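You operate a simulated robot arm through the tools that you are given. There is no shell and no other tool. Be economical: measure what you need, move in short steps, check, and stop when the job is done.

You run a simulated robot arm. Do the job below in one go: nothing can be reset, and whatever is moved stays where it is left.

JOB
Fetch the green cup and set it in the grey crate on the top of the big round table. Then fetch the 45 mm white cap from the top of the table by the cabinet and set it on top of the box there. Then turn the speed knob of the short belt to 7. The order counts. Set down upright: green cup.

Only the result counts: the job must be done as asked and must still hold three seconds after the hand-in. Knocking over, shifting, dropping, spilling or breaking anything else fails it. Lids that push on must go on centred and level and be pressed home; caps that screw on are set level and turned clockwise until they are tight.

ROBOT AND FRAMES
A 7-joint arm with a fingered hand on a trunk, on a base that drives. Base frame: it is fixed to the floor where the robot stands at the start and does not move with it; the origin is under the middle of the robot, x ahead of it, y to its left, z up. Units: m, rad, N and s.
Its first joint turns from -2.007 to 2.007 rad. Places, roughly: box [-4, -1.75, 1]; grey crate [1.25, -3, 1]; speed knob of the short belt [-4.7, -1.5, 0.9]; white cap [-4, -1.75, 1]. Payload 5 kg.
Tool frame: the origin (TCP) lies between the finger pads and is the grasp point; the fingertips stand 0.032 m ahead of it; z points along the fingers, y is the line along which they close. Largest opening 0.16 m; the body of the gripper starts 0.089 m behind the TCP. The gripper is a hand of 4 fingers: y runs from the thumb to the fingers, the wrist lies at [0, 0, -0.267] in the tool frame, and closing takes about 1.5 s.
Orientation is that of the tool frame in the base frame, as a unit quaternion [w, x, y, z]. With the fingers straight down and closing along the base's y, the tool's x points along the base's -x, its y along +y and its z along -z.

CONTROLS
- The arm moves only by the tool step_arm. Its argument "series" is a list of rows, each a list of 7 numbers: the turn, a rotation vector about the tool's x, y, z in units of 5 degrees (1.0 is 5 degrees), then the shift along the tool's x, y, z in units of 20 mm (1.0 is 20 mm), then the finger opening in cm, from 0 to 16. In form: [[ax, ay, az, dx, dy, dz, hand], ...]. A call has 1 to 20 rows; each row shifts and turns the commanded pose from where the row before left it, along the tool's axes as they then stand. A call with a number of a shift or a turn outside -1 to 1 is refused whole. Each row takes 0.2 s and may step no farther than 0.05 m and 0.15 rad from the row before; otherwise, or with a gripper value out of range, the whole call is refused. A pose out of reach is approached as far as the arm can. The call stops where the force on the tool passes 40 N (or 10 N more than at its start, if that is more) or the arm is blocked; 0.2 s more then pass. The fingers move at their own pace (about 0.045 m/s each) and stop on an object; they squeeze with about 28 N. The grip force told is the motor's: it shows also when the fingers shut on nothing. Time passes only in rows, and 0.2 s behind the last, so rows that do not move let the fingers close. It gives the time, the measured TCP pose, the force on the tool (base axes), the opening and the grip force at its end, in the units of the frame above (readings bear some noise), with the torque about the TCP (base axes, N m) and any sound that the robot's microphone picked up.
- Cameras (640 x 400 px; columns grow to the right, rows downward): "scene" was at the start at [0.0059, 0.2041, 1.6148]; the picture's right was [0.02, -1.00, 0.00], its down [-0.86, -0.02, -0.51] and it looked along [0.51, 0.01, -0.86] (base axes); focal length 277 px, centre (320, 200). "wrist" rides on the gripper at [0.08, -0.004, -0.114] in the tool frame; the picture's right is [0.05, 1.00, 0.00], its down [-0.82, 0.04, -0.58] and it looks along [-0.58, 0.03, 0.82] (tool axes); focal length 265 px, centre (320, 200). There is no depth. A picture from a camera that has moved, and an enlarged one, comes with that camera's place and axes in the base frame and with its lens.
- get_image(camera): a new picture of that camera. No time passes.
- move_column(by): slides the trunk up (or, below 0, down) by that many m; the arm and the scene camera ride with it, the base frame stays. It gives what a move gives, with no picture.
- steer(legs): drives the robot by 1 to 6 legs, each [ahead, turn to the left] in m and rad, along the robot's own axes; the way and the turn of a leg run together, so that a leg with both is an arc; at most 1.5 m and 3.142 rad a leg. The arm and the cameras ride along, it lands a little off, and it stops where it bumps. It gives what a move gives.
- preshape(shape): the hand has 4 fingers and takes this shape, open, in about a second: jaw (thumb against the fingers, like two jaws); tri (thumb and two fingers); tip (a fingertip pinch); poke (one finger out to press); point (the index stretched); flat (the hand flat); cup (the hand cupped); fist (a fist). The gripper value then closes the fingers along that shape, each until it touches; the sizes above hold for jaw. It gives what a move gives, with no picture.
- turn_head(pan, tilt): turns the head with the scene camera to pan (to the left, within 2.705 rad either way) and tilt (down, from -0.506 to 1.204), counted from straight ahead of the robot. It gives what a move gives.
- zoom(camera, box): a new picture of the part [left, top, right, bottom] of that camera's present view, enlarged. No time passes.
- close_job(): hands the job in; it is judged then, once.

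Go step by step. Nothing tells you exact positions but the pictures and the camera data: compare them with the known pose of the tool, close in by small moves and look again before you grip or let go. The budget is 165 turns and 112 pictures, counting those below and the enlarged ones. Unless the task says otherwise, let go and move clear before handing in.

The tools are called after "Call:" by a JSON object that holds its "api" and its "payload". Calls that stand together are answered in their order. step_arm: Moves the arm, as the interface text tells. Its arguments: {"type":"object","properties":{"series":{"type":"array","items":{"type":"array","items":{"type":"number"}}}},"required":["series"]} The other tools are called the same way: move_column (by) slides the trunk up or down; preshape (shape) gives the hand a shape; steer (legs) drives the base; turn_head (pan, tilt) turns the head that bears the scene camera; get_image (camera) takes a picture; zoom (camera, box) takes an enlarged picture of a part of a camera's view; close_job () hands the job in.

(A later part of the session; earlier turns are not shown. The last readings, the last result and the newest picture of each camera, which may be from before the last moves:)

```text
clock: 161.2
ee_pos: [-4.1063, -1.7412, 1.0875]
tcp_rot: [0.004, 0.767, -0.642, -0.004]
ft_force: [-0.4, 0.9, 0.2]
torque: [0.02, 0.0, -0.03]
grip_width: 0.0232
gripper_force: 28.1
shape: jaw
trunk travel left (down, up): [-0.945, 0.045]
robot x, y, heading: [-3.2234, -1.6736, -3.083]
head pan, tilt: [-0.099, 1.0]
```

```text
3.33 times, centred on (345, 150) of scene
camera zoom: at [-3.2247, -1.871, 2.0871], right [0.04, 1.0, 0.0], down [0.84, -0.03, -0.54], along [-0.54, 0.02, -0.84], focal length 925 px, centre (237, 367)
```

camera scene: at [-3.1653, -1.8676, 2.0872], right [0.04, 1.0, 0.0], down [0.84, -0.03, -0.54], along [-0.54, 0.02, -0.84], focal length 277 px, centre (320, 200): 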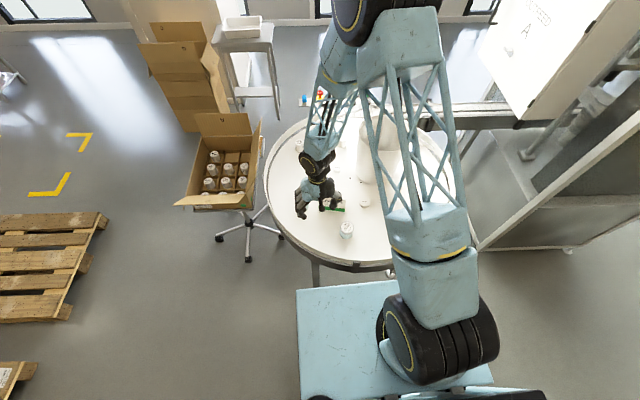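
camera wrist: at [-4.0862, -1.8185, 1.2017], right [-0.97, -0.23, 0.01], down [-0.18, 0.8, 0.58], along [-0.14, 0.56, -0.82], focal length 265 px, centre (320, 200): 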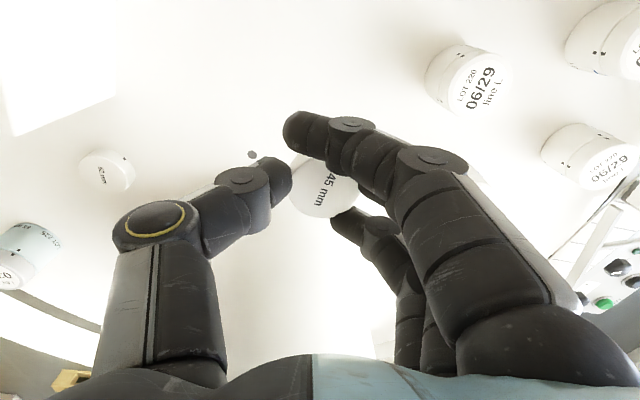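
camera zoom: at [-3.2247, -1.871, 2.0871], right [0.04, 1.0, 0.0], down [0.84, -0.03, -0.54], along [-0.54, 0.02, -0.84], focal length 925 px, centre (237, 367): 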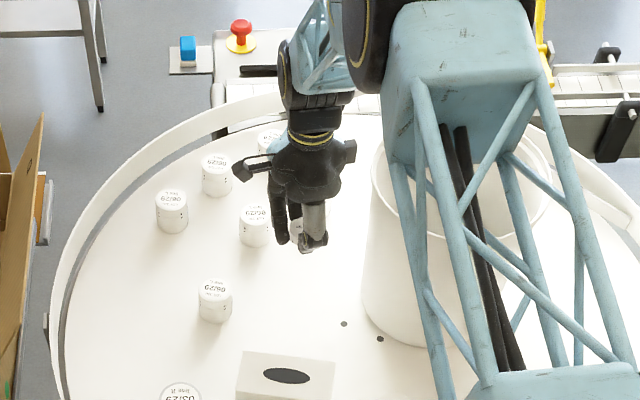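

Cap held. The box top centre is about (-3.893, -1.778, 1.017). I'll raise, carry the cap over it, and look.

Call:
{"api": "step_arm", "payload": {"series": [[0, 0, 0, 0, 0, -1, 3], [0, 0, 0, 0, 0, -1, 3], [0, 0, 0, 0, 0, -1, 3], [0, 0, 0, 0.36, -0.92, -0.3, 3], [0, 0, 0, 0.36, -0.92, 0, 3], [0, 0, 0, 0.36, -0.92, 0, 3], [0, 0, 0, 0.36, -0.92, 0, 3], [0, 0, 0, 0.36, -0.92, 0, 3], [0, 0, 0, 0.36, -0.92, 0, 3], [0, 0, 0, 0.36, -0.92, 0, 3], [0, 0, 0, 0.36, -0.92, 0, 3], [0, 0, 0, 0.36, -0.92, 0, 3], [0, 0, 0, 0.36, -0.92, 0, 3], [0, 0, 0, 0.36, -0.92, 0, 3], [0, 0, 0, 0, 0, 0, 3]]}}

Call:
{"api": "get_image", "payload": {"camera": "wrist"}}

Call:
{"api": "zoom", "payload": {"camera": "scene", "box": [270, 130, 420, 250]}}

```text
clock: 164.4
ee_pos: [-3.8889, -1.7841, 1.1544]
tcp_rot: [0.004, 0.767, -0.642, -0.003]
ft_force: [0.3, 0.8, -0.2]
torque: [-0.01, -0.04, -0.02]
grip_width: 0.0229
gripper_force: 28.0
shape: jaw
trunk travel left (down, up): [-0.945, 0.045]
robot x, y, heading: [-3.2253, -1.6736, -3.084]
head pan, tilt: [-0.099, 1.0]
```

```text
44 pictures are left
camera wrist: at [-3.8709, -1.8604, 1.2684], right [-0.97, -0.23, 0.01], down [-0.18, 0.8, 0.58], along [-0.14, 0.56, -0.82], focal length 265 px, centre (320, 200)
```

wrist: 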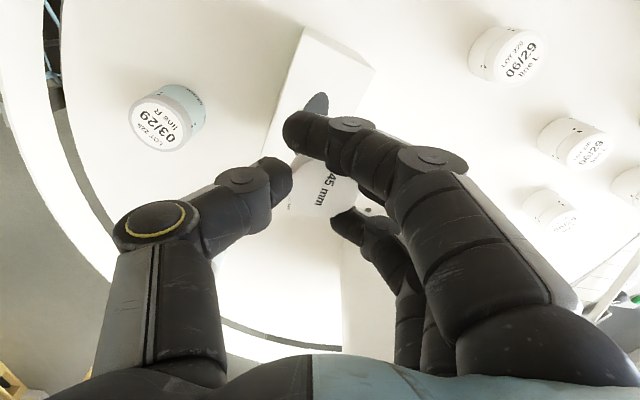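

```text
3.33 times, centred on (345, 190) of scene
camera zoom: at [-3.2246, -1.8708, 2.0872], right [0.04, 1.0, 0.0], down [0.84, -0.03, -0.54], along [-0.54, 0.02, -0.84], focal length 925 px, centre (237, 233)
```

zoom: 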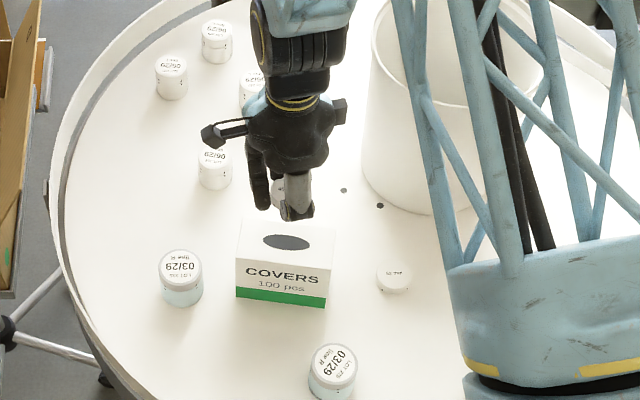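

Box top is at about (-3.879, -1.781, 1.041). I'll correct by 1 cm and lower to about 2 cm above, then look.

Call:
{"api": "step_arm", "payload": {"series": [[0, 0, 0, 0.24, -0.47, 0, 3], [0, 0, 0, 0, 0, 0.75, 3], [0, 0, 0, 0, 0, 0.75, 3], [0, 0, 0, 0, 0, 0.75, 3], [0, 0, 0, 0, 0, 0, 3]]}}

Call:
{"api": "get_image", "payload": {"camera": "wrist"}}

Call:
{"api": "zoom", "payload": {"camera": "scene", "box": [300, 160, 380, 220]}}

```text
clock: 165.6
ee_pos: [-3.8818, -1.7853, 1.1103]
tcp_rot: [0.003, 0.767, -0.642, -0.005]
ft_force: [-0.2, -0.1, 0.6]
torque: [-0.04, -0.01, -0.01]
grip_width: 0.0229
gripper_force: 27.4
shape: jaw
trunk travel left (down, up): [-0.945, 0.045]
robot x, y, heading: [-3.2262, -1.6742, -3.08]
head pan, tilt: [-0.099, 1.0]
```

```text
42 pictures are left
camera wrist: at [-3.8625, -1.8629, 1.2232], right [-0.97, -0.23, 0.01], down [-0.18, 0.8, 0.58], along [-0.14, 0.56, -0.82], focal length 265 px, centre (320, 200)
```

wrist: 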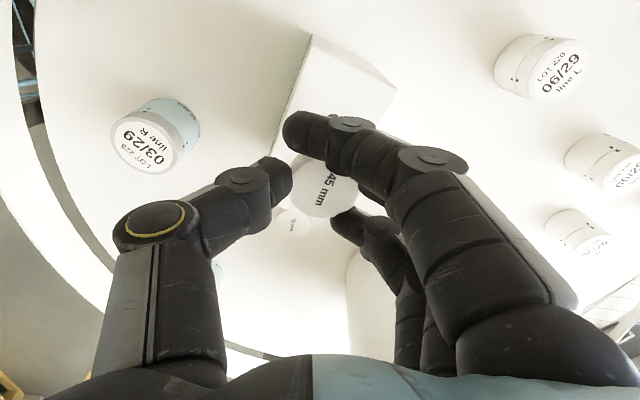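

```text
6.67 times, centred on (340, 190) of scene
camera zoom: at [-3.2232, -1.871, 2.0872], right [0.04, 1.0, 0.0], down [0.84, -0.03, -0.54], along [-0.54, 0.02, -0.84], focal length 1849 px, centre (187, 267)
```

zoom: 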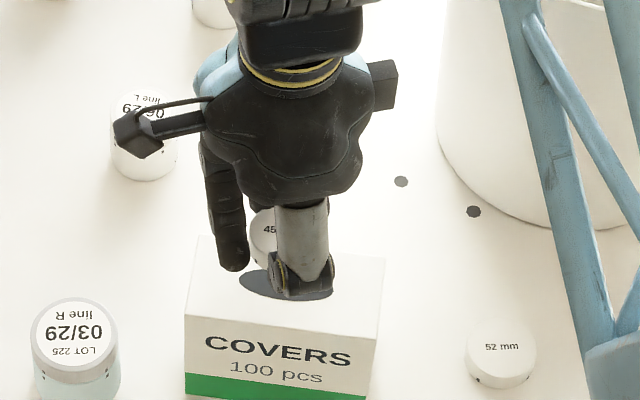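

On line. Lowering gently to contact.

Call:
{"api": "step_arm", "payload": {"series": [[0, 0, 0, 0, 0, 0.5, 3], [0, 0, 0, 0, 0, 0.5, 3], [0, 0, 0, 0, 0, 0, 3]]}}

Call:
{"api": "step_arm", "payload": {"series": [[0, 0, 0, 0, 0, 0.2, 3], [0, 0, 0, 0, 0, 0, 3]]}}

Call:
{"api": "zoom", "payload": {"camera": "scene", "box": [300, 160, 380, 220]}}

```text
clock: 166.4
ee_pos: [-3.8812, -1.785, 1.0886]
tcp_rot: [0.005, 0.767, -0.642, -0.005]
ft_force: [0.2, 0.2, -0.4]
torque: [0.03, 0.0, 0.02]
grip_width: 0.023
gripper_force: 27.8
shape: jaw
trunk travel left (down, up): [-0.945, 0.045]
robot x, y, heading: [-3.2265, -1.6758, -3.081]
head pan, tilt: [-0.099, 1.0]
```

```text
clock: 167.0
ee_pos: [-3.8806, -1.7853, 1.084]
tcp_rot: [0.004, 0.767, -0.642, -0.004]
ft_force: [0.0, 0.4, -0.4]
torque: [-0.02, -0.01, 0.01]
grip_width: 0.0227
gripper_force: 28.5
shape: jaw
trunk travel left (down, up): [-0.945, 0.045]
robot x, y, heading: [-3.222, -1.6699, -3.083]
head pan, tilt: [-0.099, 1.0]
```

```text
6.67 times, centred on (340, 190) of scene
camera zoom: at [-3.2239, -1.871, 2.0872], right [0.04, 1.0, 0.0], down [0.84, -0.03, -0.54], along [-0.54, 0.02, -0.84], focal length 1849 px, centre (187, 267)
```

zoom: 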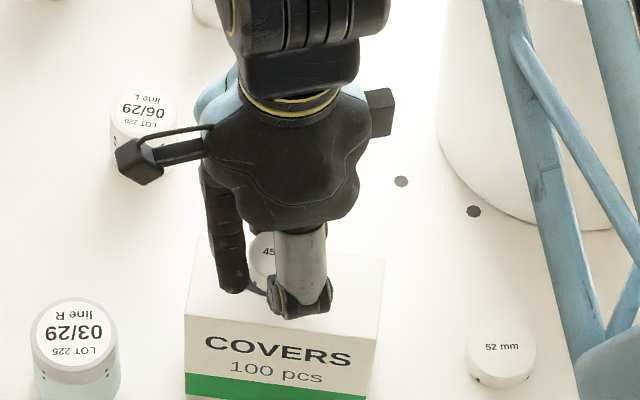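

Call:
{"api": "step_arm", "payload": {"series": [[0, 0, 0, 0, 0, 0.2, 3], [0, 0, 0, 0, 0, 0, 3]]}}

Call:
{"api": "step_arm", "payload": {"series": [[0, 0, 0, 0, 0, 0.15, 3], [0, 0, 0, 0, 0, 0, 3]]}}

Call:
{"api": "step_arm", "payload": {"series": [[0, 0, 0, 0, 0, 0.1, 3], [0, 0, 0, 0, 0, 0, 3]]}}

```text
clock: 167.6
ee_pos: [-3.8803, -1.7851, 1.0787]
tcp_rot: [0.004, 0.766, -0.642, -0.005]
ft_force: [0.1, -0.1, -0.1]
torque: [0.02, -0.02, 0.0]
grip_width: 0.023
gripper_force: 28.4
shape: jaw
trunk travel left (down, up): [-0.945, 0.045]
robot x, y, heading: [-3.2266, -1.6751, -3.084]
head pan, tilt: [-0.099, 1.0]
```

```text
clock: 168.2
ee_pos: [-3.8803, -1.7864, 1.0758]
tcp_rot: [0.004, 0.767, -0.642, -0.005]
ft_force: [-0.5, 0.1, -1.1]
torque: [0.0, 0.01, -0.01]
grip_width: 0.0228
gripper_force: 28.5
shape: jaw
trunk travel left (down, up): [-0.945, 0.045]
robot x, y, heading: [-3.2259, -1.6745, -3.079]
head pan, tilt: [-0.099, 1.0]
```

```text
clock: 168.8
ee_pos: [-3.8805, -1.7871, 1.0744]
tcp_rot: [0.004, 0.766, -0.642, -0.005]
ft_force: [0.1, 0.2, -0.4]
torque: [-0.03, -0.03, 0.01]
grip_width: 0.023
gripper_force: 27.8
shape: jaw
trunk travel left (down, up): [-0.945, 0.045]
robot x, y, heading: [-3.2272, -1.6723, -3.084]
head pan, tilt: [-0.099, 1.0]
```

Call:
{"api": "step_arm", "payload": {"series": [[0, 0, 0, 0, 0, 0.15, 3], [0, 0, 0, 0, 0, 0, 3]]}}

Call:
{"api": "step_arm", "payload": {"series": [[0, 0, 0, 0, 0, 0.15, 3], [0, 0, 0, 0, 0, 0, 3]]}}

Call:
{"api": "zoom", "payload": {"camera": "wrist", "box": [230, 20, 430, 245]}}

Call:
{"api": "zoom", "payload": {"camera": "scene", "box": [310, 170, 370, 215]}}

```text
clock: 169.4
ee_pos: [-3.8796, -1.7871, 1.0717]
tcp_rot: [0.004, 0.766, -0.643, -0.005]
ft_force: [0.4, 0.1, -0.5]
torque: [0.01, 0.01, 0.01]
grip_width: 0.0228
gripper_force: 27.5
shape: jaw
trunk travel left (down, up): [-0.945, 0.045]
robot x, y, heading: [-3.2258, -1.6739, -3.078]
head pan, tilt: [-0.099, 1.0]
```

```text
clock: 170.0
ee_pos: [-3.8815, -1.7868, 1.0686]
tcp_rot: [0.005, 0.767, -0.642, -0.005]
ft_force: [0.7, -0.7, -0.4]
torque: [-0.02, 0.03, -0.03]
grip_width: 0.0229
gripper_force: 28.3
shape: jaw
trunk travel left (down, up): [-0.945, 0.045]
robot x, y, heading: [-3.2271, -1.6726, -3.083]
head pan, tilt: [-0.099, 1.0]
```

```text
1.78 times, centred on (330, 132) of wrist
camera zoom: at [-3.862, -1.8644, 1.1823], right [-0.97, -0.23, 0.01], down [-0.18, 0.8, 0.58], along [-0.14, 0.56, -0.82], focal length 472 px, centre (302, 320)
```

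zoom: 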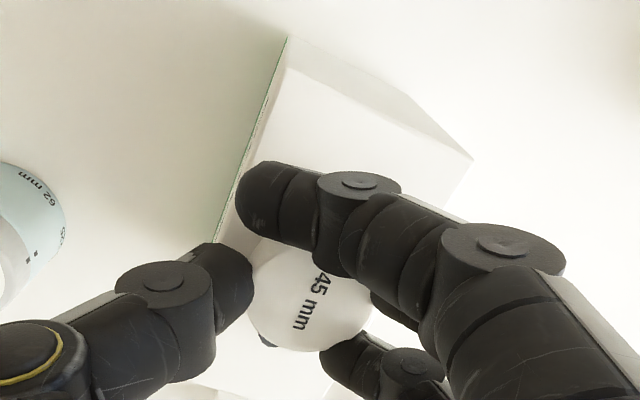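

```text
8.89 times, centred on (340, 192) of scene
camera zoom: at [-3.2238, -1.871, 2.0872], right [0.04, 1.0, 0.0], down [0.84, -0.03, -0.54], along [-0.54, 0.02, -0.84], focal length 2466 px, centre (142, 267)
```

zoom: 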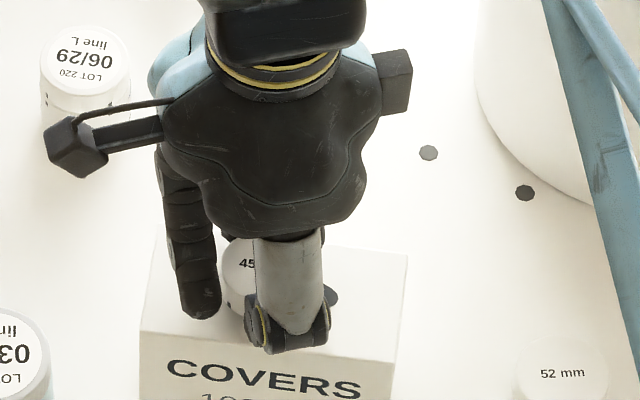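

Still free; the cap is well centred over the box. Continuing down.

Call:
{"api": "step_arm", "payload": {"series": [[0, 0, 0, 0, 0, 0.15, 3], [0, 0, 0, 0, 0, 0, 3]]}}

Call:
{"api": "step_arm", "payload": {"series": [[0, 0, 0, 0, 0, 0.15, 3], [0, 0, 0, 0, 0, 0, 3]]}}

Call:
{"api": "step_arm", "payload": {"series": [[0, 0, 0, 0, 0, 0.15, 3], [0, 0, 0, 0, 0, 0, 3]]}}

```text
clock: 170.6
ee_pos: [-3.8811, -1.7856, 1.0661]
tcp_rot: [0.003, 0.767, -0.642, -0.005]
ft_force: [-0.1, -0.4, -0.1]
torque: [0.01, -0.02, -0.01]
grip_width: 0.0231
gripper_force: 28.1
shape: jaw
trunk travel left (down, up): [-0.945, 0.045]
robot x, y, heading: [-3.2257, -1.6707, -3.084]
head pan, tilt: [-0.099, 1.0]
```

```text
clock: 171.2
ee_pos: [-3.8816, -1.7874, 1.0632]
tcp_rot: [0.005, 0.767, -0.642, -0.006]
ft_force: [2.8, -1.1, 19.1]
torque: [0.14, 0.09, 0.02]
grip_width: 0.0233
gripper_force: 28.2
shape: jaw
trunk travel left (down, up): [-0.945, 0.045]
robot x, y, heading: [-3.2236, -1.6794, -3.083]
head pan, tilt: [-0.099, 1.0]
```

```text
clock: 171.7
ee_pos: [-3.8808, -1.787, 1.0626]
tcp_rot: [0.005, 0.767, -0.642, -0.006]
ft_force: [6.8, 0.0, 28.6]
torque: [0.22, -0.39, -0.04]
grip_width: 0.0247
gripper_force: 27.8
shape: jaw
trunk travel left (down, up): [-0.945, 0.045]
robot x, y, heading: [-3.2217, -1.6731, -3.08]
head pan, tilt: [-0.099, 1.0]
stopped in row 2: the force on the tool passed its limit at 43 N (the readings are from after the stop); the commanded pose is now the measured one
```

Contact made. I'll relieve and open.

Call:
{"api": "step_arm", "payload": {"series": [[0, 0, 0, 0, 0, -0.12, 3], [0, 0, 0, 0, 0, 0, 3]]}}

Call:
{"api": "step_arm", "payload": {"series": [[0, 0, 0, 0, 0, 0, 3.5], [0, 0, 0, 0, 0, 0, 4], [0, 0, 0, 0, 0, 0, 4.5], [0, 0, 0, 0, 0, 0, 5], [0, 0, 0, 0, 0, 0, 6], [0, 0, 0, 0, 0, 0, 7], [0, 0, 0, 0, 0, 0, 7.5], [0, 0, 0, 0, 0, 0, 7.5]]}}

Call:
{"api": "get_image", "payload": {"camera": "wrist"}}

```text
clock: 172.3
ee_pos: [-3.8829, -1.7878, 1.0631]
tcp_rot: [0.006, 0.767, -0.642, -0.006]
ft_force: [4.6, 1.1, 13.8]
torque: [0.13, -0.01, -0.02]
grip_width: 0.0246
gripper_force: 27.8
shape: jaw
trunk travel left (down, up): [-0.945, 0.045]
robot x, y, heading: [-3.2197, -1.6747, -3.081]
head pan, tilt: [-0.099, 1.0]
```

```text
clock: 174.1
ee_pos: [-3.8847, -1.7887, 1.0615]
tcp_rot: [0.005, 0.767, -0.642, -0.006]
ft_force: [0.1, -0.1, 2.0]
torque: [-0.06, 0.04, 0.02]
grip_width: 0.0738
gripper_force: 0.1
shape: jaw
trunk travel left (down, up): [-0.945, 0.045]
robot x, y, heading: [-3.2241, -1.6748, -3.08]
head pan, tilt: [-0.099, 1.0]
```

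```text
37 pictures are left
camera wrist: at [-3.864, -1.865, 1.1764], right [-0.97, -0.23, 0.01], down [-0.18, 0.8, 0.58], along [-0.14, 0.56, -0.82], focal length 265 px, centre (320, 200)
```

wrist: 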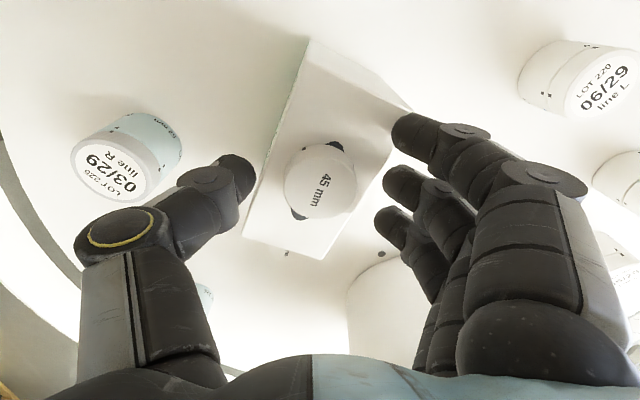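

The cap sits flat and centred on the box. I'll rise straight up and verify.

Call:
{"api": "step_arm", "payload": {"series": [[0, 0, 0, 0, 0, -0.25, 7.5], [0, 0, 0, 0, 0, -0.5, 7.5], [0, 0, 0, 0, 0, -1, 7.5], [0, 0, 0, 0, 0, -1, 7.5], [0, 0, 0, 0, 0, -1, 7.5], [0, 0, 0, 0, 0, -1, 7.5], [0, 0, 0, 0, 0, -1, 7.5], [0, 0, 0, 0, 0, -1, 7.5], [0, 0, 0, 0, 0, -1, 7.5], [0, 0, 0, 0, 0, -1, 7.5], [0, 0, 0, 0, 0, 0, 7.5]]}}

Call:
{"api": "get_image", "payload": {"camera": "scene"}}

Call:
{"api": "zoom", "payload": {"camera": "scene", "box": [290, 90, 400, 215]}}

```text
clock: 176.5
ee_pos: [-3.8809, -1.7875, 1.2366]
tcp_rot: [0.005, 0.767, -0.642, -0.004]
ft_force: [-1.0, -0.7, -0.1]
torque: [0.0, -0.05, 0.01]
grip_width: 0.0743
gripper_force: 0.1
shape: jaw
trunk travel left (down, up): [-0.945, 0.045]
robot x, y, heading: [-3.2273, -1.6743, -3.08]
head pan, tilt: [-0.099, 1.0]
```

```text
36 pictures are left
camera scene: at [-3.2245, -1.8711, 2.0871], right [0.04, 1.0, 0.0], down [0.84, -0.03, -0.54], along [-0.54, 0.02, -0.84], focal length 277 px, centre (320, 200)
```

scene: 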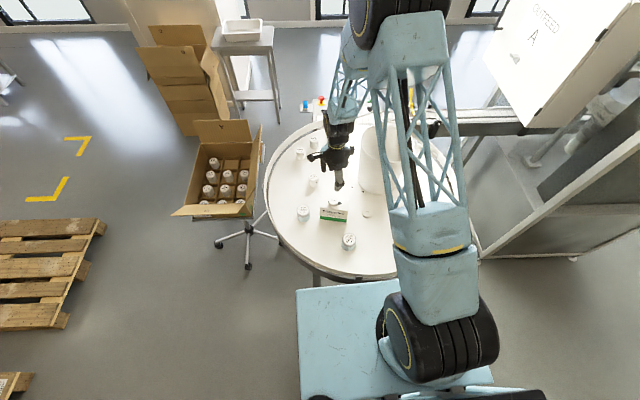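

```text
3.20 times, centred on (345, 152) of scene
camera zoom: at [-3.2245, -1.8711, 2.0871], right [0.04, 1.0, 0.0], down [0.84, -0.03, -0.54], along [-0.54, 0.02, -0.84], focal length 888 px, centre (240, 352)
```

zoom: 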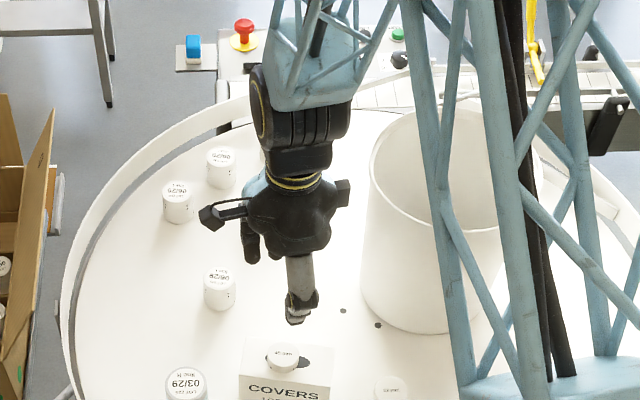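

The cap rests on the box; part two done. The speed knob is on the far side of the table, so I'll tuck the arm and drive around south of the carton chair, checking on the way.

Call:
{"api": "step_arm", "payload": {"series": [[0, 0, 0, 0, -1, 0, 7.5], [0, 0, 0, 0, -1, 0, 7.5], [0, 0, 0, 0, -1, 0, 7.5], [0, 0, 0, 0, -1, 0, 7.5], [0, 0, 0, 0, -1, 0, 7.5], [0, 0, 0, 0, -1, 0, 7.5], [0, 0, 0, 0, -1, 0, 7.5], [0, 0, 0, 0, -1, 0, 7.5], [0, 0, 0, 0, 0, 0, 7.5]]}}

Call:
{"api": "steer", "payload": {"legs": [[-0.45, 0], [0, 1.165], [1.48, 0], [0, -1.22]]}}

Call:
{"api": "turn_head", "payload": {"pan": 0.1, "tilt": 0.65}}

Call:
{"api": "get_image", "payload": {"camera": "scene"}}

```text
clock: 178.5
ee_pos: [-3.7237, -1.7584, 1.2348]
tcp_rot: [0.004, 0.767, -0.642, -0.005]
ft_force: [-0.8, -0.3, -0.1]
torque: [-0.03, 0.01, 0.0]
grip_width: 0.0743
gripper_force: 0.0
shape: jaw
trunk travel left (down, up): [-0.945, 0.045]
robot x, y, heading: [-3.2245, -1.67, -3.08]
head pan, tilt: [-0.099, 1.0]
```

```text
clock: 194.5
ee_pos: [-3.7868, -3.0529, 1.234]
tcp_rot: [0.004, 0.723, -0.69, -0.006]
ft_force: [-0.7, 0.5, -1.0]
torque: [-0.01, 0.02, 0.02]
grip_width: 0.0741
gripper_force: 0.1
shape: jaw
trunk travel left (down, up): [-0.945, 0.045]
robot x, y, heading: [-3.2798, -3.0364, 3.071]
head pan, tilt: [-0.099, 1.0]
```

```text
clock: 195.3
ee_pos: [-3.7866, -3.0522, 1.234]
tcp_rot: [0.004, 0.723, -0.69, -0.005]
ft_force: [-0.4, 0.0, 0.1]
torque: [-0.01, 0.01, -0.03]
grip_width: 0.0742
gripper_force: 0.1
shape: jaw
trunk travel left (down, up): [-0.945, 0.045]
robot x, y, heading: [-3.2849, -3.036, 3.071]
head pan, tilt: [0.099, 0.649]
```

```text
34 pictures are left
camera scene: at [-3.3241, -3.2447, 2.1148], right [-0.03, 1.0, 0.0], down [0.6, 0.02, -0.8], along [-0.8, -0.02, -0.61], focal length 277 px, centre (320, 200)
```

scene: 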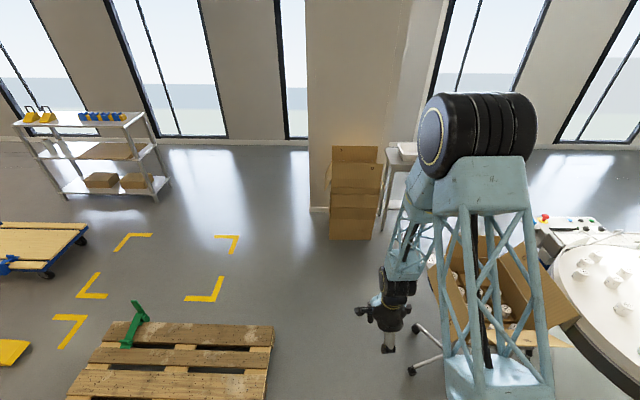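

Clearances check out. Driving west, then turning north into the gap between the carton chair and the boxes.

Call:
{"api": "steer", "payload": {"legs": [[0, 0.116], [1.4, 0], [0, -1.29]]}}

Call:
{"api": "turn_head", "payload": {"pan": -0.1, "tilt": 0.8}}

Call:
{"api": "get_image", "payload": {"camera": "scene"}}

```text
clock: 206.2
ee_pos: [-4.8594, -2.5903, 1.2346]
tcp_rot: [0.0, -0.193, 0.981, 0.008]
ft_force: [0.6, -1.0, 0.1]
torque: [-0.04, 0.0, 0.01]
grip_width: 0.0745
gripper_force: 0.0
shape: jaw
trunk travel left (down, up): [-0.945, 0.045]
robot x, y, heading: [-4.6719, -3.0633, 1.84]
head pan, tilt: [0.099, 0.649]
```

```text
clock: 206.9
ee_pos: [-4.8597, -2.5896, 1.2341]
tcp_rot: [0.0, -0.194, 0.981, 0.007]
ft_force: [-1.0, 0.3, 0.1]
torque: [0.0, -0.01, 0.02]
grip_width: 0.0744
gripper_force: 0.2
shape: jaw
trunk travel left (down, up): [-0.945, 0.045]
robot x, y, heading: [-4.6707, -3.0599, 1.846]
head pan, tilt: [-0.099, 0.799]
```

```text
33 pictures are left
camera scene: at [-4.8666, -3.0947, 2.1023], right [0.98, 0.17, 0.0], down [0.12, -0.71, -0.7], along [-0.12, 0.69, -0.72], focal length 277 px, centre (320, 200)
```

scene: 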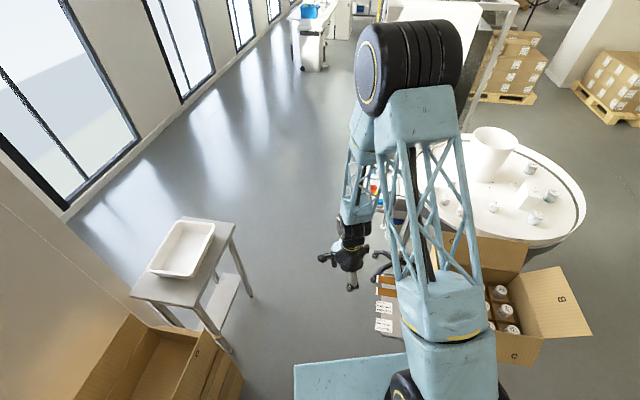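

Call:
{"api": "get_image", "payload": {"camera": "wrist"}}

Call:
{"api": "zoom", "payload": {"camera": "scene", "box": [330, 160, 470, 350]}}

```text
32 pictures are left
camera wrist: at [-4.9322, -2.6258, 1.348], right [-0.43, 0.9, 0.01], down [0.74, 0.34, 0.58], along [0.52, 0.26, -0.82], focal length 265 px, centre (320, 200)
```

wrist: 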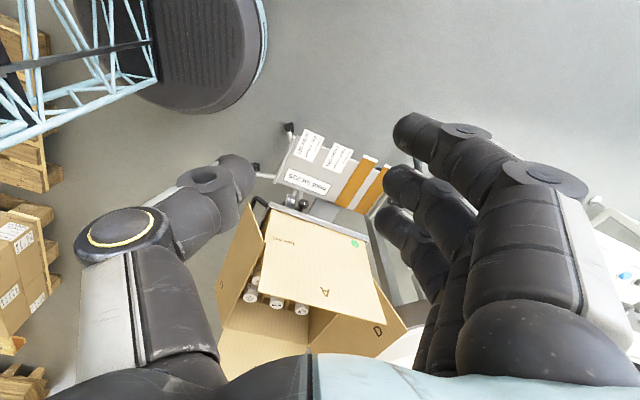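

```text
2.11 times, centred on (400, 255) of scene
camera zoom: at [-4.8666, -3.0947, 2.1023], right [0.98, 0.17, 0.0], down [0.12, -0.71, -0.7], along [-0.12, 0.69, -0.72], focal length 584 px, centre (152, 84)
```

zoom: 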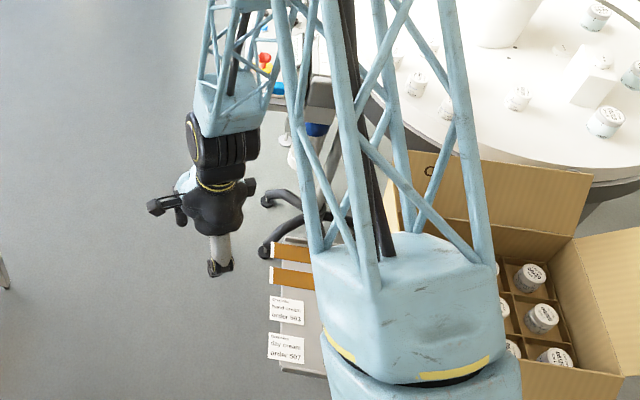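

West of the carton there's also a small cart (edge x≈-4.69). I'll jog back and then drive north along x≈-5.05, mid-lane between it and the boxes/stand.

Call:
{"api": "steer", "payload": {"legs": [[0, -0.6], [-0.6, 0], [0, 0.47]]}}

Call:
{"api": "turn_head", "payload": {"pan": 0.0, "tilt": 1.0}}

Call:
{"api": "get_image", "payload": {"camera": "scene"}}

```text
clock: 213.4
ee_pos: [-4.979, -3.1187, 1.234]
tcp_rot: [0.0, -0.121, 0.993, 0.008]
ft_force: [-0.2, 0.5, 0.0]
torque: [0.02, -0.05, -0.01]
grip_width: 0.0743
gripper_force: 0.1
shape: jaw
trunk travel left (down, up): [-0.945, 0.045]
robot x, y, heading: [-4.86, -3.6096, 1.699]
head pan, tilt: [-0.099, 0.799]
```

```text
clock: 214.1
ee_pos: [-4.9787, -3.1181, 1.2339]
tcp_rot: [0.0, -0.121, 0.993, 0.007]
ft_force: [0.5, 0.4, -0.2]
torque: [0.01, 0.01, 0.0]
grip_width: 0.0743
gripper_force: 0.0
shape: jaw
trunk travel left (down, up): [-0.945, 0.045]
robot x, y, heading: [-4.861, -3.6112, 1.703]
head pan, tilt: [0.0, 1.0]
```

```text
30 pictures are left
camera scene: at [-5.0654, -3.6275, 2.0872], right [0.99, 0.13, 0.0], down [0.11, -0.83, -0.54], along [-0.07, 0.54, -0.84], focal length 277 px, centre (320, 200)
```

scene: 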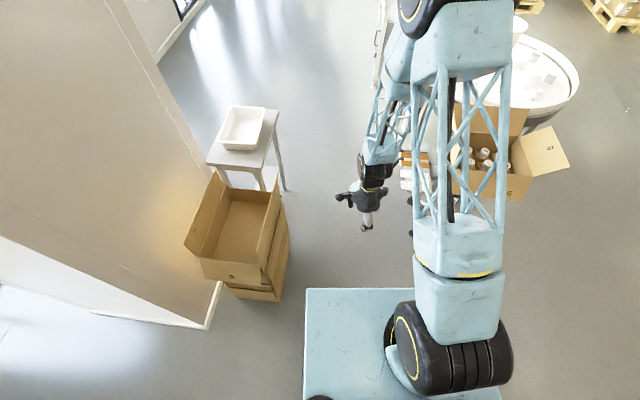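

Lane confirmed clear; driving north.

Call:
{"api": "steer", "payload": {"legs": [[0, 0.04], [1.35, 0]]}}

Call:
{"api": "turn_head", "payload": {"pan": -0.5, "tilt": 0.9}}

Call:
{"api": "get_image", "payload": {"camera": "scene"}}

Call:
{"api": "get_image", "payload": {"camera": "wrist"}}

```text
clock: 221.3
ee_pos: [-5.2063, -1.7828, 1.2328]
tcp_rot: [0.0, -0.135, 0.991, 0.007]
ft_force: [-0.2, -0.4, -0.6]
torque: [0.02, 0.03, -0.01]
grip_width: 0.0745
gripper_force: 0.1
shape: jaw
trunk travel left (down, up): [-0.945, 0.045]
robot x, y, heading: [-5.0744, -2.2704, 1.727]
head pan, tilt: [0.0, 1.0]
```

```text
clock: 222.2
ee_pos: [-5.2058, -1.7834, 1.2335]
tcp_rot: [-0.001, -0.133, 0.991, 0.007]
ft_force: [0.6, -0.5, -0.6]
torque: [0.02, 0.02, 0.0]
grip_width: 0.0743
gripper_force: 0.0
shape: jaw
trunk travel left (down, up): [-0.945, 0.045]
robot x, y, heading: [-5.0749, -2.2701, 1.723]
head pan, tilt: [-0.499, 0.901]
```

```text
29 pictures are left
camera scene: at [-5.2445, -2.2927, 2.0944], right [0.94, -0.34, 0.0], down [-0.27, -0.74, -0.62], along [0.21, 0.58, -0.78], focal length 277 px, centre (320, 200)
```

scene: 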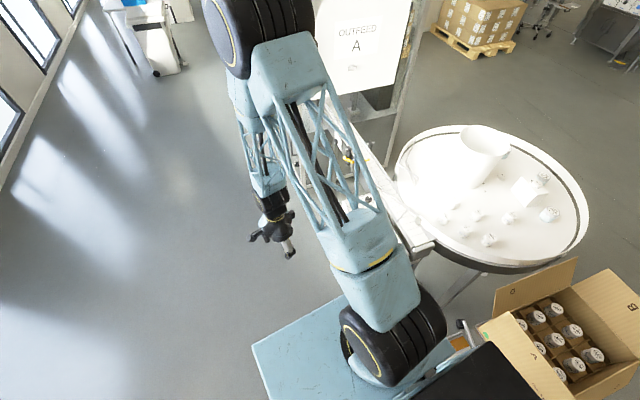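

```text
28 pictures are left
camera wrist: at [-5.2831, -1.8097, 1.3479], right [-0.31, 0.95, 0.01], down [0.78, 0.25, 0.58], along [0.55, 0.19, -0.82], focal length 265 px, centre (320, 200)
```

wrist: 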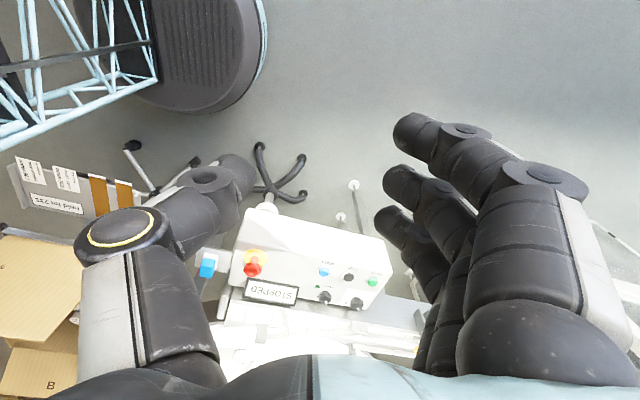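

The wrist camera sees the belt's control panel. Zooming on it.

Call:
{"api": "zoom", "payload": {"camera": "wrist", "box": [220, 210, 420, 335]}}

Call:
{"api": "zoom", "payload": {"camera": "wrist", "box": [300, 255, 390, 320]}}

```text
3.20 times, centred on (320, 272) of wrist
camera zoom: at [-5.2831, -1.8097, 1.3479], right [-0.31, 0.95, 0.01], down [0.78, 0.25, 0.58], along [0.55, 0.19, -0.82], focal length 849 px, centre (320, -32)
```

zoom: 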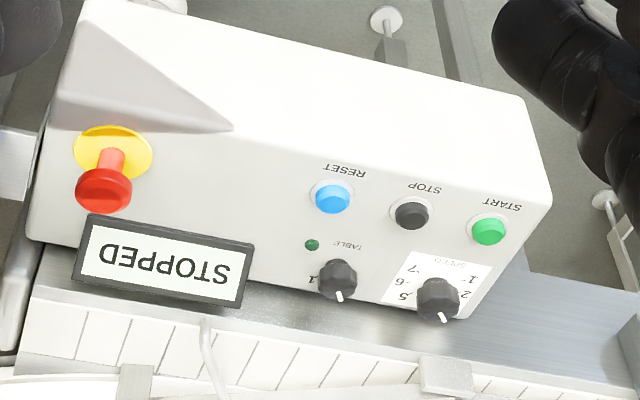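

```text
6.15 times, centred on (345, 288) of wrist
camera zoom: at [-5.2831, -1.8097, 1.3479], right [-0.31, 0.95, 0.01], down [0.78, 0.25, 0.58], along [0.55, 0.19, -0.82], focal length 1633 px, centre (166, -338)
```

zoom: 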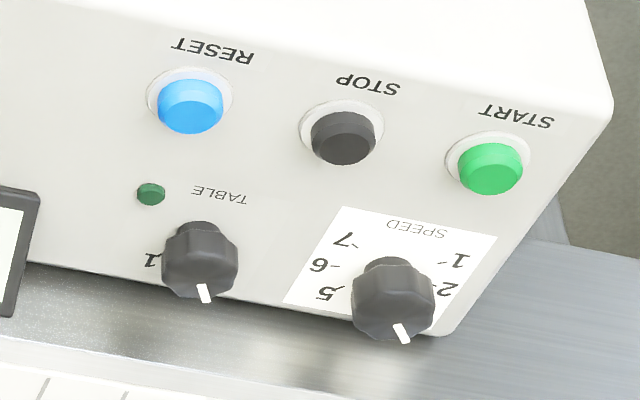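

The SPEED dial runs 1 (lower left) clockwise through 4 (top, east) to 7, and its pointer is now near 4; the knob is at about (-4.67, -1.495). I'll bring the hand nearer for a better look.

Call:
{"api": "step_arm", "payload": {"series": [[0, 0, 0, -1, 0.3, 0.2, 7], [0, 0, 0, -1, 0.3, 0.2, 7], [0, 0, 0, -1, 0.3, 0.2, 7], [0, 0, 0, -1, 0.3, 0.2, 7], [0, 0, 0, -1, 0.3, 0.2, 7], [0, 0, 0, -1, 0.3, 0.2, 7], [0, 0, 0, -1, 0.3, 0.2, 7], [0, 0, 0, -1, 0.3, 0.2, 7], [0, 0, 0, -1, 0.3, 0.2, 7], [0, 0, 0, -1, 0.3, 0.2, 7], [0, 0, 0, -1, 0.3, 0.2, 7], [0, 0, 0, -1, 0.3, 0.2, 7], [0, 0, 0, -1, 0.3, 0.2, 7], [0, 0, 0, -1, 0.3, 0.2, 7], [0, 0, 0, -1, 0.3, 0.2, 7], [0, 0, 0, -1, 0.3, 0.2, 7], [0, 0, 0, -1, 0.3, 0.2, 7], [0, 0, 0, -1, 0.3, 0.2, 7], [0, 0, 0, -1, 0.3, 0.2, 7], [0, 0, 0, 0, 0, 0, 7]]}}

Call:
{"api": "get_image", "payload": {"camera": "wrist"}}

Call:
{"api": "get_image", "payload": {"camera": "scene"}}

```text
clock: 226.4
ee_pos: [-4.8702, -1.5708, 1.157]
tcp_rot: [-0.001, -0.134, 0.991, 0.006]
ft_force: [-0.5, -0.4, -0.4]
torque: [0.03, 0.0, -0.01]
grip_width: 0.0711
gripper_force: 0.0
shape: jaw
trunk travel left (down, up): [-0.945, 0.045]
robot x, y, heading: [-5.0784, -2.2729, 1.719]
head pan, tilt: [-0.499, 0.901]
```

```text
25 pictures are left
camera wrist: at [-4.9465, -1.5964, 1.2715], right [-0.31, 0.95, 0.01], down [0.78, 0.25, 0.58], along [0.55, 0.19, -0.82], focal length 265 px, centre (320, 200)
```

wrist: 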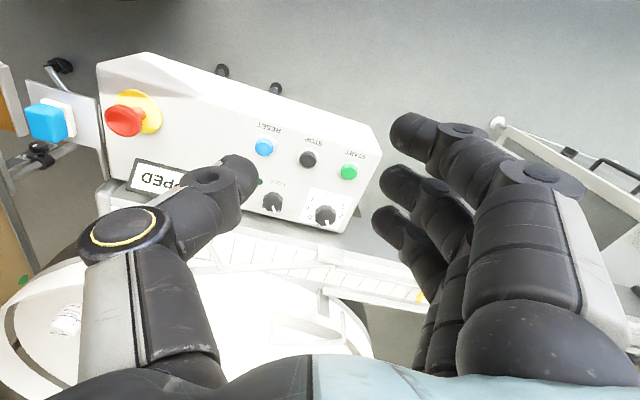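

```text
24 pictures are left
camera scene: at [-5.2446, -2.293, 2.0944], right [0.94, -0.34, 0.0], down [-0.27, -0.74, -0.62], along [0.21, 0.58, -0.78], focal length 277 px, centre (320, 200)
```

scene: 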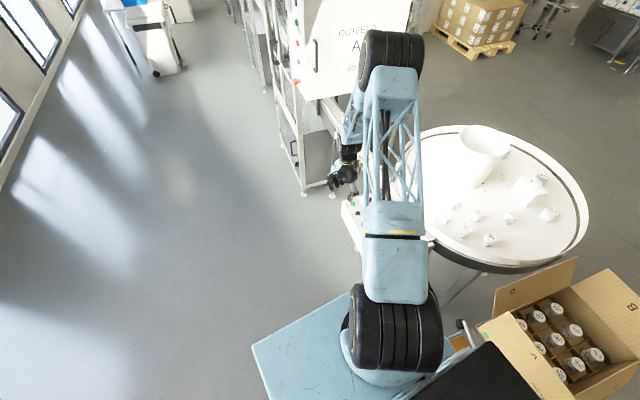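

Call:
{"api": "zoom", "payload": {"camera": "wrist", "box": [230, 110, 390, 240]}}

```text
3.08 times, centred on (310, 175) of wrist
camera zoom: at [-4.9465, -1.5964, 1.2715], right [-0.31, 0.95, 0.01], down [0.78, 0.25, 0.58], along [0.55, 0.19, -0.82], focal length 817 px, centre (351, 277)
```

zoom: 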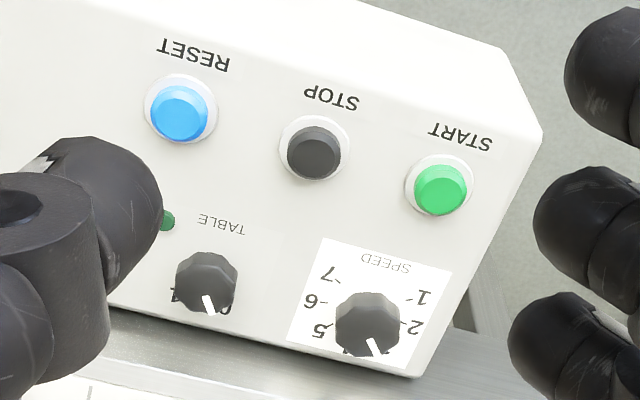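

The panel is level at z≈0.886; knob centre ≈ (-4.671, -1.493), top z≈0.903, ~37 mm wide. Labels are ~40° apart and the pointer is near 3, so it needs about 160° clockwise. I'll pre-rotate the hand counter-clockwise to have travel.

Call:
{"api": "step_arm", "payload": {"series": [[0, 0, -1, 0, 0, 0, 7], [0, 0, -1, 0, 0, 0, 7], [0, 0, -1, 0, 0, 0, 7], [0, 0, -1, 0, 0, 0, 7], [0, 0, -1, 0, 0, 0, 7], [0, 0, -1, 0, 0, 0, 7], [0, 0, -1, 0, 0, 0, 7], [0, 0, -1, 0, 0, 0, 7], [0, 0, -1, 0, 0, 0, 7], [0, 0, -1, 0, 0, 0, 7], [0, 0, -1, 0, 0, 0, 7], [0, 0, -1, 0, 0, 0, 7], [0, 0, -1, 0, 0, 0, 7], [0, 0, -1, 0, 0, 0, 7], [0, 0, -1, 0, 0, 0, 7], [0, 0, -1, 0, 0, 0, 7], [0, 0, -1, 0, 0, 0, 7], [0, 0, -1, 0, 0, 0, 7], [0, 0, -1, 0, 0, 0, 7], [0, 0, -1, 0, 0, 0, 7]]}}

Call:
{"api": "step_arm", "payload": {"series": [[0, 0, -1, 0, 0, 0, 6], [0, 0, -1, 0, 0, 0, 6], [0, 0, -1, 0, 0, 0, 6], [0, 0, -1, 0, 0, 0, 6], [0, 0, 0, 0, 0, 0, 6], [0, 0, 0, 0, 0, 0, 6]]}}

```text
clock: 230.6
ee_pos: [-4.8691, -1.5718, 1.1599]
tcp_rot: [-0.005, 0.845, -0.534, -0.005]
ft_force: [-0.1, -0.4, 0.2]
torque: [-0.01, -0.03, 0.0]
grip_width: 0.071
gripper_force: 0.0
shape: jaw
trunk travel left (down, up): [-0.945, 0.045]
robot x, y, heading: [-5.0779, -2.2739, 1.722]
head pan, tilt: [-0.499, 0.901]
```

```text
clock: 232.0
ee_pos: [-4.8698, -1.5724, 1.1599]
tcp_rot: [-0.006, 0.925, -0.379, -0.004]
ft_force: [-0.6, 0.1, -0.2]
torque: [-0.02, -0.01, -0.01]
grip_width: 0.0606
gripper_force: 0.1
shape: jaw
trunk travel left (down, up): [-0.945, 0.045]
robot x, y, heading: [-5.0764, -2.2718, 1.72]
head pan, tilt: [-0.499, 0.901]
```

Call:
{"api": "step_arm", "payload": {"series": [[0, 0, 0, 0.46, -0.98, 0, 6], [0, 0, 0, 0.46, -0.98, 0, 6], [0, 0, 0, 0.46, -0.98, 0, 6], [0, 0, 0, 0.46, -0.98, 0, 6], [0, 0, 0, 0.46, -0.98, 0, 6], [0, 0, 0, 0.46, -0.98, 0, 6], [0, 0, 0, 0.46, -0.98, 0, 6], [0, 0, 0, 0.46, -0.98, 0, 6], [0, 0, 0, 0.46, -0.98, 0, 6], [0, 0, 0, 0.46, -0.98, 0, 6], [0, 0, 0, 0, 0, 1, 6], [0, 0, 0, 0, 0, 1, 6], [0, 0, 0, 0, 0, 1, 6], [0, 0, 0, 0, 0, 1, 6], [0, 0, 0, 0, 0, 1, 6], [0, 0, 0, 0, 0, 0, 6]]}}

Call:
{"api": "get_image", "payload": {"camera": "wrist"}}

```text
clock: 235.4
ee_pos: [-4.6662, -1.4975, 1.0621]
tcp_rot: [-0.006, 0.925, -0.379, -0.004]
ft_force: [0.0, -0.4, 0.4]
torque: [0.0, -0.03, -0.05]
grip_width: 0.0605
gripper_force: 0.1
shape: jaw
trunk travel left (down, up): [-0.945, 0.045]
robot x, y, heading: [-5.0741, -2.2682, 1.724]
head pan, tilt: [-0.499, 0.901]
```

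```text
22 pictures are left
camera wrist: at [-4.6061, -1.5513, 1.1744], right [-0.66, -0.75, -0.01], down [-0.61, 0.53, 0.59], along [-0.43, 0.4, -0.81], focal length 265 px, centre (320, 200)
```

wrist: 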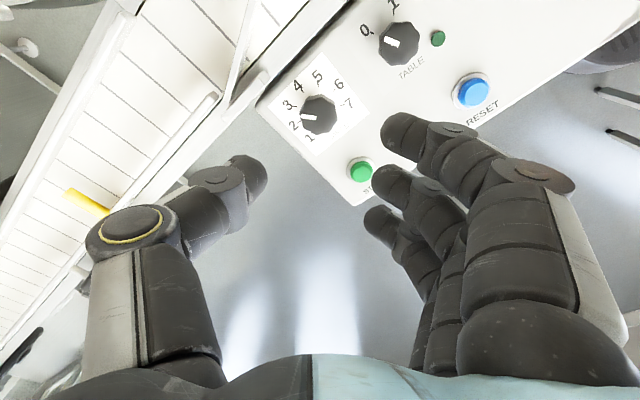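

Call:
{"api": "zoom", "payload": {"camera": "wrist", "box": [270, 65, 370, 160]}}

```text
4.21 times, centred on (320, 112) of wrist
camera zoom: at [-4.6061, -1.5513, 1.1744], right [-0.66, -0.75, -0.01], down [-0.61, 0.53, 0.59], along [-0.43, 0.4, -0.81], focal length 1118 px, centre (320, 568)
```

zoom: 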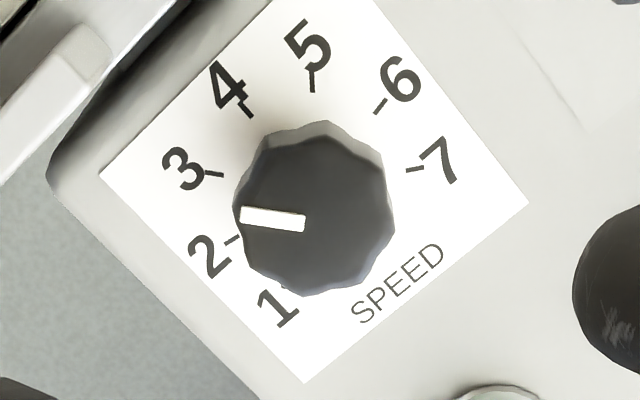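

The pointer is exactly at 3; 7 is 160° clockwise. Fine-centring (knob ≈ (-4.670, -1.488)) and descending to just above the knob.

Call:
{"api": "step_arm", "payload": {"series": [[0, 0, 0, -0.17, -0.21, 0, 6], [0, 0, 0, 0, 0, 1, 6], [0, 0, 0, 0, 0, 1, 6], [0, 0, 0, 0, 0, 1, 6], [0, 0, 0, 0, 0, 1, 6], [0, 0, 0, 0, 0, 0.9, 6], [0, 0, 0, 0, 0, 0, 6]]}}

Call:
{"api": "get_image", "payload": {"camera": "wrist"}}

```text
clock: 237.0
ee_pos: [-4.6676, -1.4889, 0.9609]
tcp_rot: [-0.006, 0.925, -0.379, -0.004]
ft_force: [0.2, -0.3, 0.7]
torque: [-0.01, -0.01, -0.01]
grip_width: 0.0604
gripper_force: 0.1
shape: jaw
trunk travel left (down, up): [-0.945, 0.045]
robot x, y, heading: [-5.0747, -2.2754, 1.722]
head pan, tilt: [-0.499, 0.901]
```

```text
20 pictures are left
camera wrist: at [-4.6074, -1.5437, 1.0751], right [-0.66, -0.75, -0.01], down [-0.61, 0.53, 0.59], along [-0.43, 0.4, -0.81], focal length 265 px, centre (320, 200)
```

wrist: 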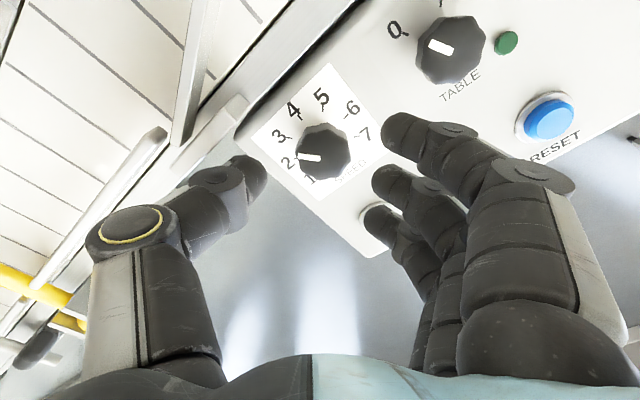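

Pointer/knob lie between thumb and fingers; I'll shift 5 mm and lower around the knob with a 5.5 cm opening.

Call:
{"api": "step_arm", "payload": {"series": [[0, 0, 0, 0.25, 0, 0, 5.5], [0, 0, 0, 0, 0, 0.4, 5.5], [0, 0, 0, 0, 0, 0.4, 5.5], [0, 0, 0, 0, 0, 0.4, 5.5], [0, 0, 0, 0, 0, 0.3, 5.5], [0, 0, 0, 0, 0, 0.3, 5.5], [0, 0, 0, 0, 0, 0, 5.5]]}}

Call:
{"api": "get_image", "payload": {"camera": "wrist"}}

```text
clock: 238.6
ee_pos: [-4.6635, -1.4912, 0.9256]
tcp_rot: [-0.007, 0.925, -0.38, -0.004]
ft_force: [-0.2, -0.8, 0.4]
torque: [-0.01, 0.01, -0.03]
grip_width: 0.0558
gripper_force: 0.1
shape: jaw
trunk travel left (down, up): [-0.945, 0.045]
robot x, y, heading: [-5.0772, -2.2742, 1.722]
head pan, tilt: [-0.499, 0.901]
```

```text
19 pictures are left
camera wrist: at [-4.6035, -1.546, 1.0393], right [-0.66, -0.75, -0.01], down [-0.61, 0.53, 0.59], along [-0.43, 0.4, -0.81], focal length 265 px, centre (320, 200)
```

wrist: 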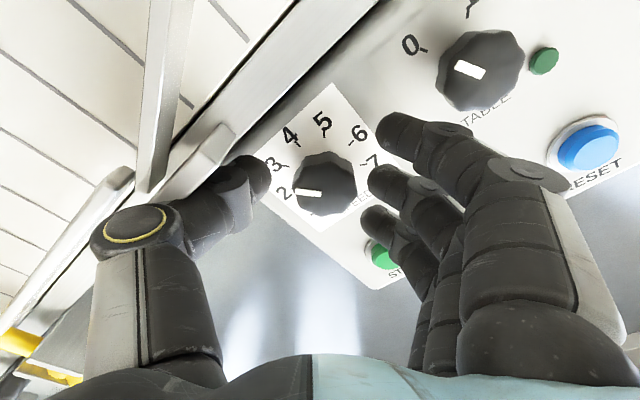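

The knob is nearer the finger side; shifting 5 mm toward it and closing on the knob.

Call:
{"api": "step_arm", "payload": {"series": [[0, 0, 0, 0, 0.28, 0, 5.5], [0, 0, 0, 0, 0, 0, 4.5], [0, 0, 0, 0, 0, 0, 4], [0, 0, 0, 0, 0, 0, 3.5], [0, 0, 0, 0, 0, 0, 3], [0, 0, 0, 0, 0, 0, 2.5], [0, 0, 0, 0, 0, 0, 2.5]]}}

Call:
{"api": "get_image", "payload": {"camera": "wrist"}}

```text
clock: 240.2
ee_pos: [-4.6692, -1.4953, 0.9263]
tcp_rot: [-0.007, 0.925, -0.38, -0.004]
ft_force: [1.5, 2.3, -0.9]
torque: [0.04, -0.03, 0.06]
grip_width: 0.0186
gripper_force: 6.3
shape: jaw
trunk travel left (down, up): [-0.945, 0.045]
robot x, y, heading: [-5.0762, -2.2742, 1.725]
head pan, tilt: [-0.499, 0.901]
```

```text
18 pictures are left
camera wrist: at [-4.6077, -1.5493, 1.039], right [-0.67, -0.75, -0.01], down [-0.61, 0.53, 0.59], along [-0.43, 0.4, -0.81], focal length 265 px, centre (320, 200)
```

wrist: 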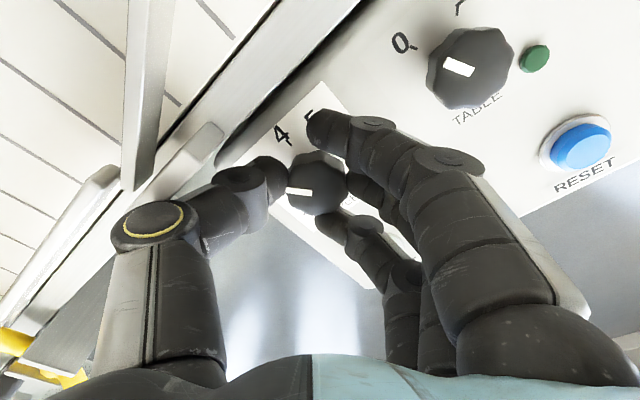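

Gripped around the knob. I'll squeeze fully, then turn clockwise in a first short run and check.

Call:
{"api": "step_arm", "payload": {"series": [[0, 0, 0, 0, 0, 0, 1.5], [0, 0, 0, 0, 0, 0, 1.5], [0, 0, 1, 0, 0.026, 0, 1.5], [0, 0, 1, 0, 0.026, 0, 1.5], [0, 0, 1, 0, 0.026, 0, 1.5], [0, 0, 1, 0, 0.026, 0, 1.5], [0, 0, 1, 0, 0.026, 0, 1.5], [0, 0, 1, 0, 0.026, 0, 1.5], [0, 0, 0, 0, 0, 0, 1.5]]}}

Call:
{"api": "zoom", "payload": {"camera": "wrist", "box": [220, 80, 420, 260]}}

```text
clock: 242.2
ee_pos: [-4.6691, -1.4957, 0.9272]
tcp_rot: [-0.004, 0.795, -0.607, -0.006]
ft_force: [6.1, 17.3, -6.5]
torque: [0.28, -0.09, -0.06]
grip_width: 0.0164
gripper_force: 28.1
shape: jaw
trunk travel left (down, up): [-0.945, 0.045]
robot x, y, heading: [-5.0757, -2.2739, 1.722]
head pan, tilt: [-0.499, 0.901]
```

```text
2.22 times, centred on (320, 170) of wrist
camera zoom: at [-4.6443, -1.573, 1.0389], right [-0.95, -0.31, 0.0], down [-0.25, 0.77, 0.59], along [-0.18, 0.56, -0.81], focal length 590 px, centre (320, 267)
```

zoom: 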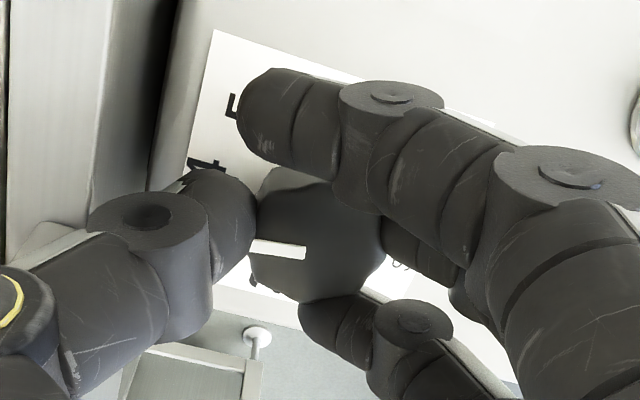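

The knob turns with the hand. I'll relieve the side load a bit and continue turning.

Call:
{"api": "step_arm", "payload": {"series": [[0, 0, 0, -0.17, -0.05, 0, 1.5], [0, 0, 1, 0, 0.026, 0, 1.5], [0, 0, 1, 0, 0.026, 0, 1.5], [0, 0, 1, 0, 0.026, 0, 1.5], [0, 0, 1, 0, 0.026, 0, 1.5], [0, 0, 1, 0, 0.026, 0, 1.5], [0, 0, 1, 0, 0.026, 0, 1.5], [0, 0, 1, 0, 0.026, 0, 1.5], [0, 0, 1, 0, 0.026, 0, 1.5], [0, 0, 1, 0, 0.026, 0, 1.5], [0, 0, 0, 0, 0, 0, 1.5]]}}

Call:
{"api": "zoom", "payload": {"camera": "wrist", "box": [220, 80, 420, 260]}}

```text
clock: 244.6
ee_pos: [-4.6741, -1.4935, 0.9263]
tcp_rot: [0.001, -0.502, 0.865, 0.008]
ft_force: [9.2, -3.8, -7.0]
torque: [-0.13, -0.17, -0.06]
grip_width: 0.0161
gripper_force: 27.1
shape: jaw
trunk travel left (down, up): [-0.945, 0.045]
robot x, y, heading: [-5.0761, -2.2725, 1.723]
head pan, tilt: [-0.499, 0.901]
```

```text
2.22 times, centred on (320, 170) of wrist
camera zoom: at [-4.7095, -1.5666, 1.0394], right [-0.89, 0.45, 0.01], down [0.37, 0.72, 0.59], along [0.26, 0.53, -0.81], focal length 590 px, centre (320, 267)
```

zoom: 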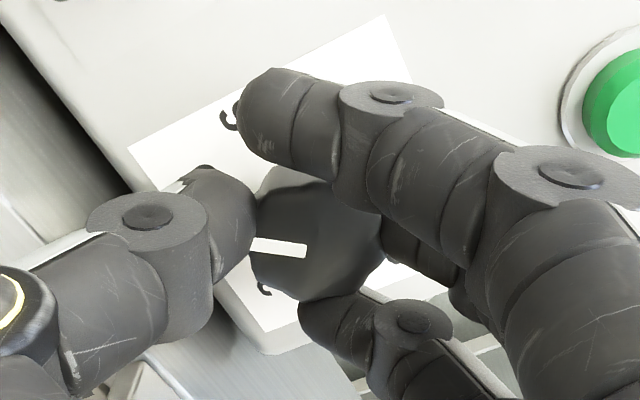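

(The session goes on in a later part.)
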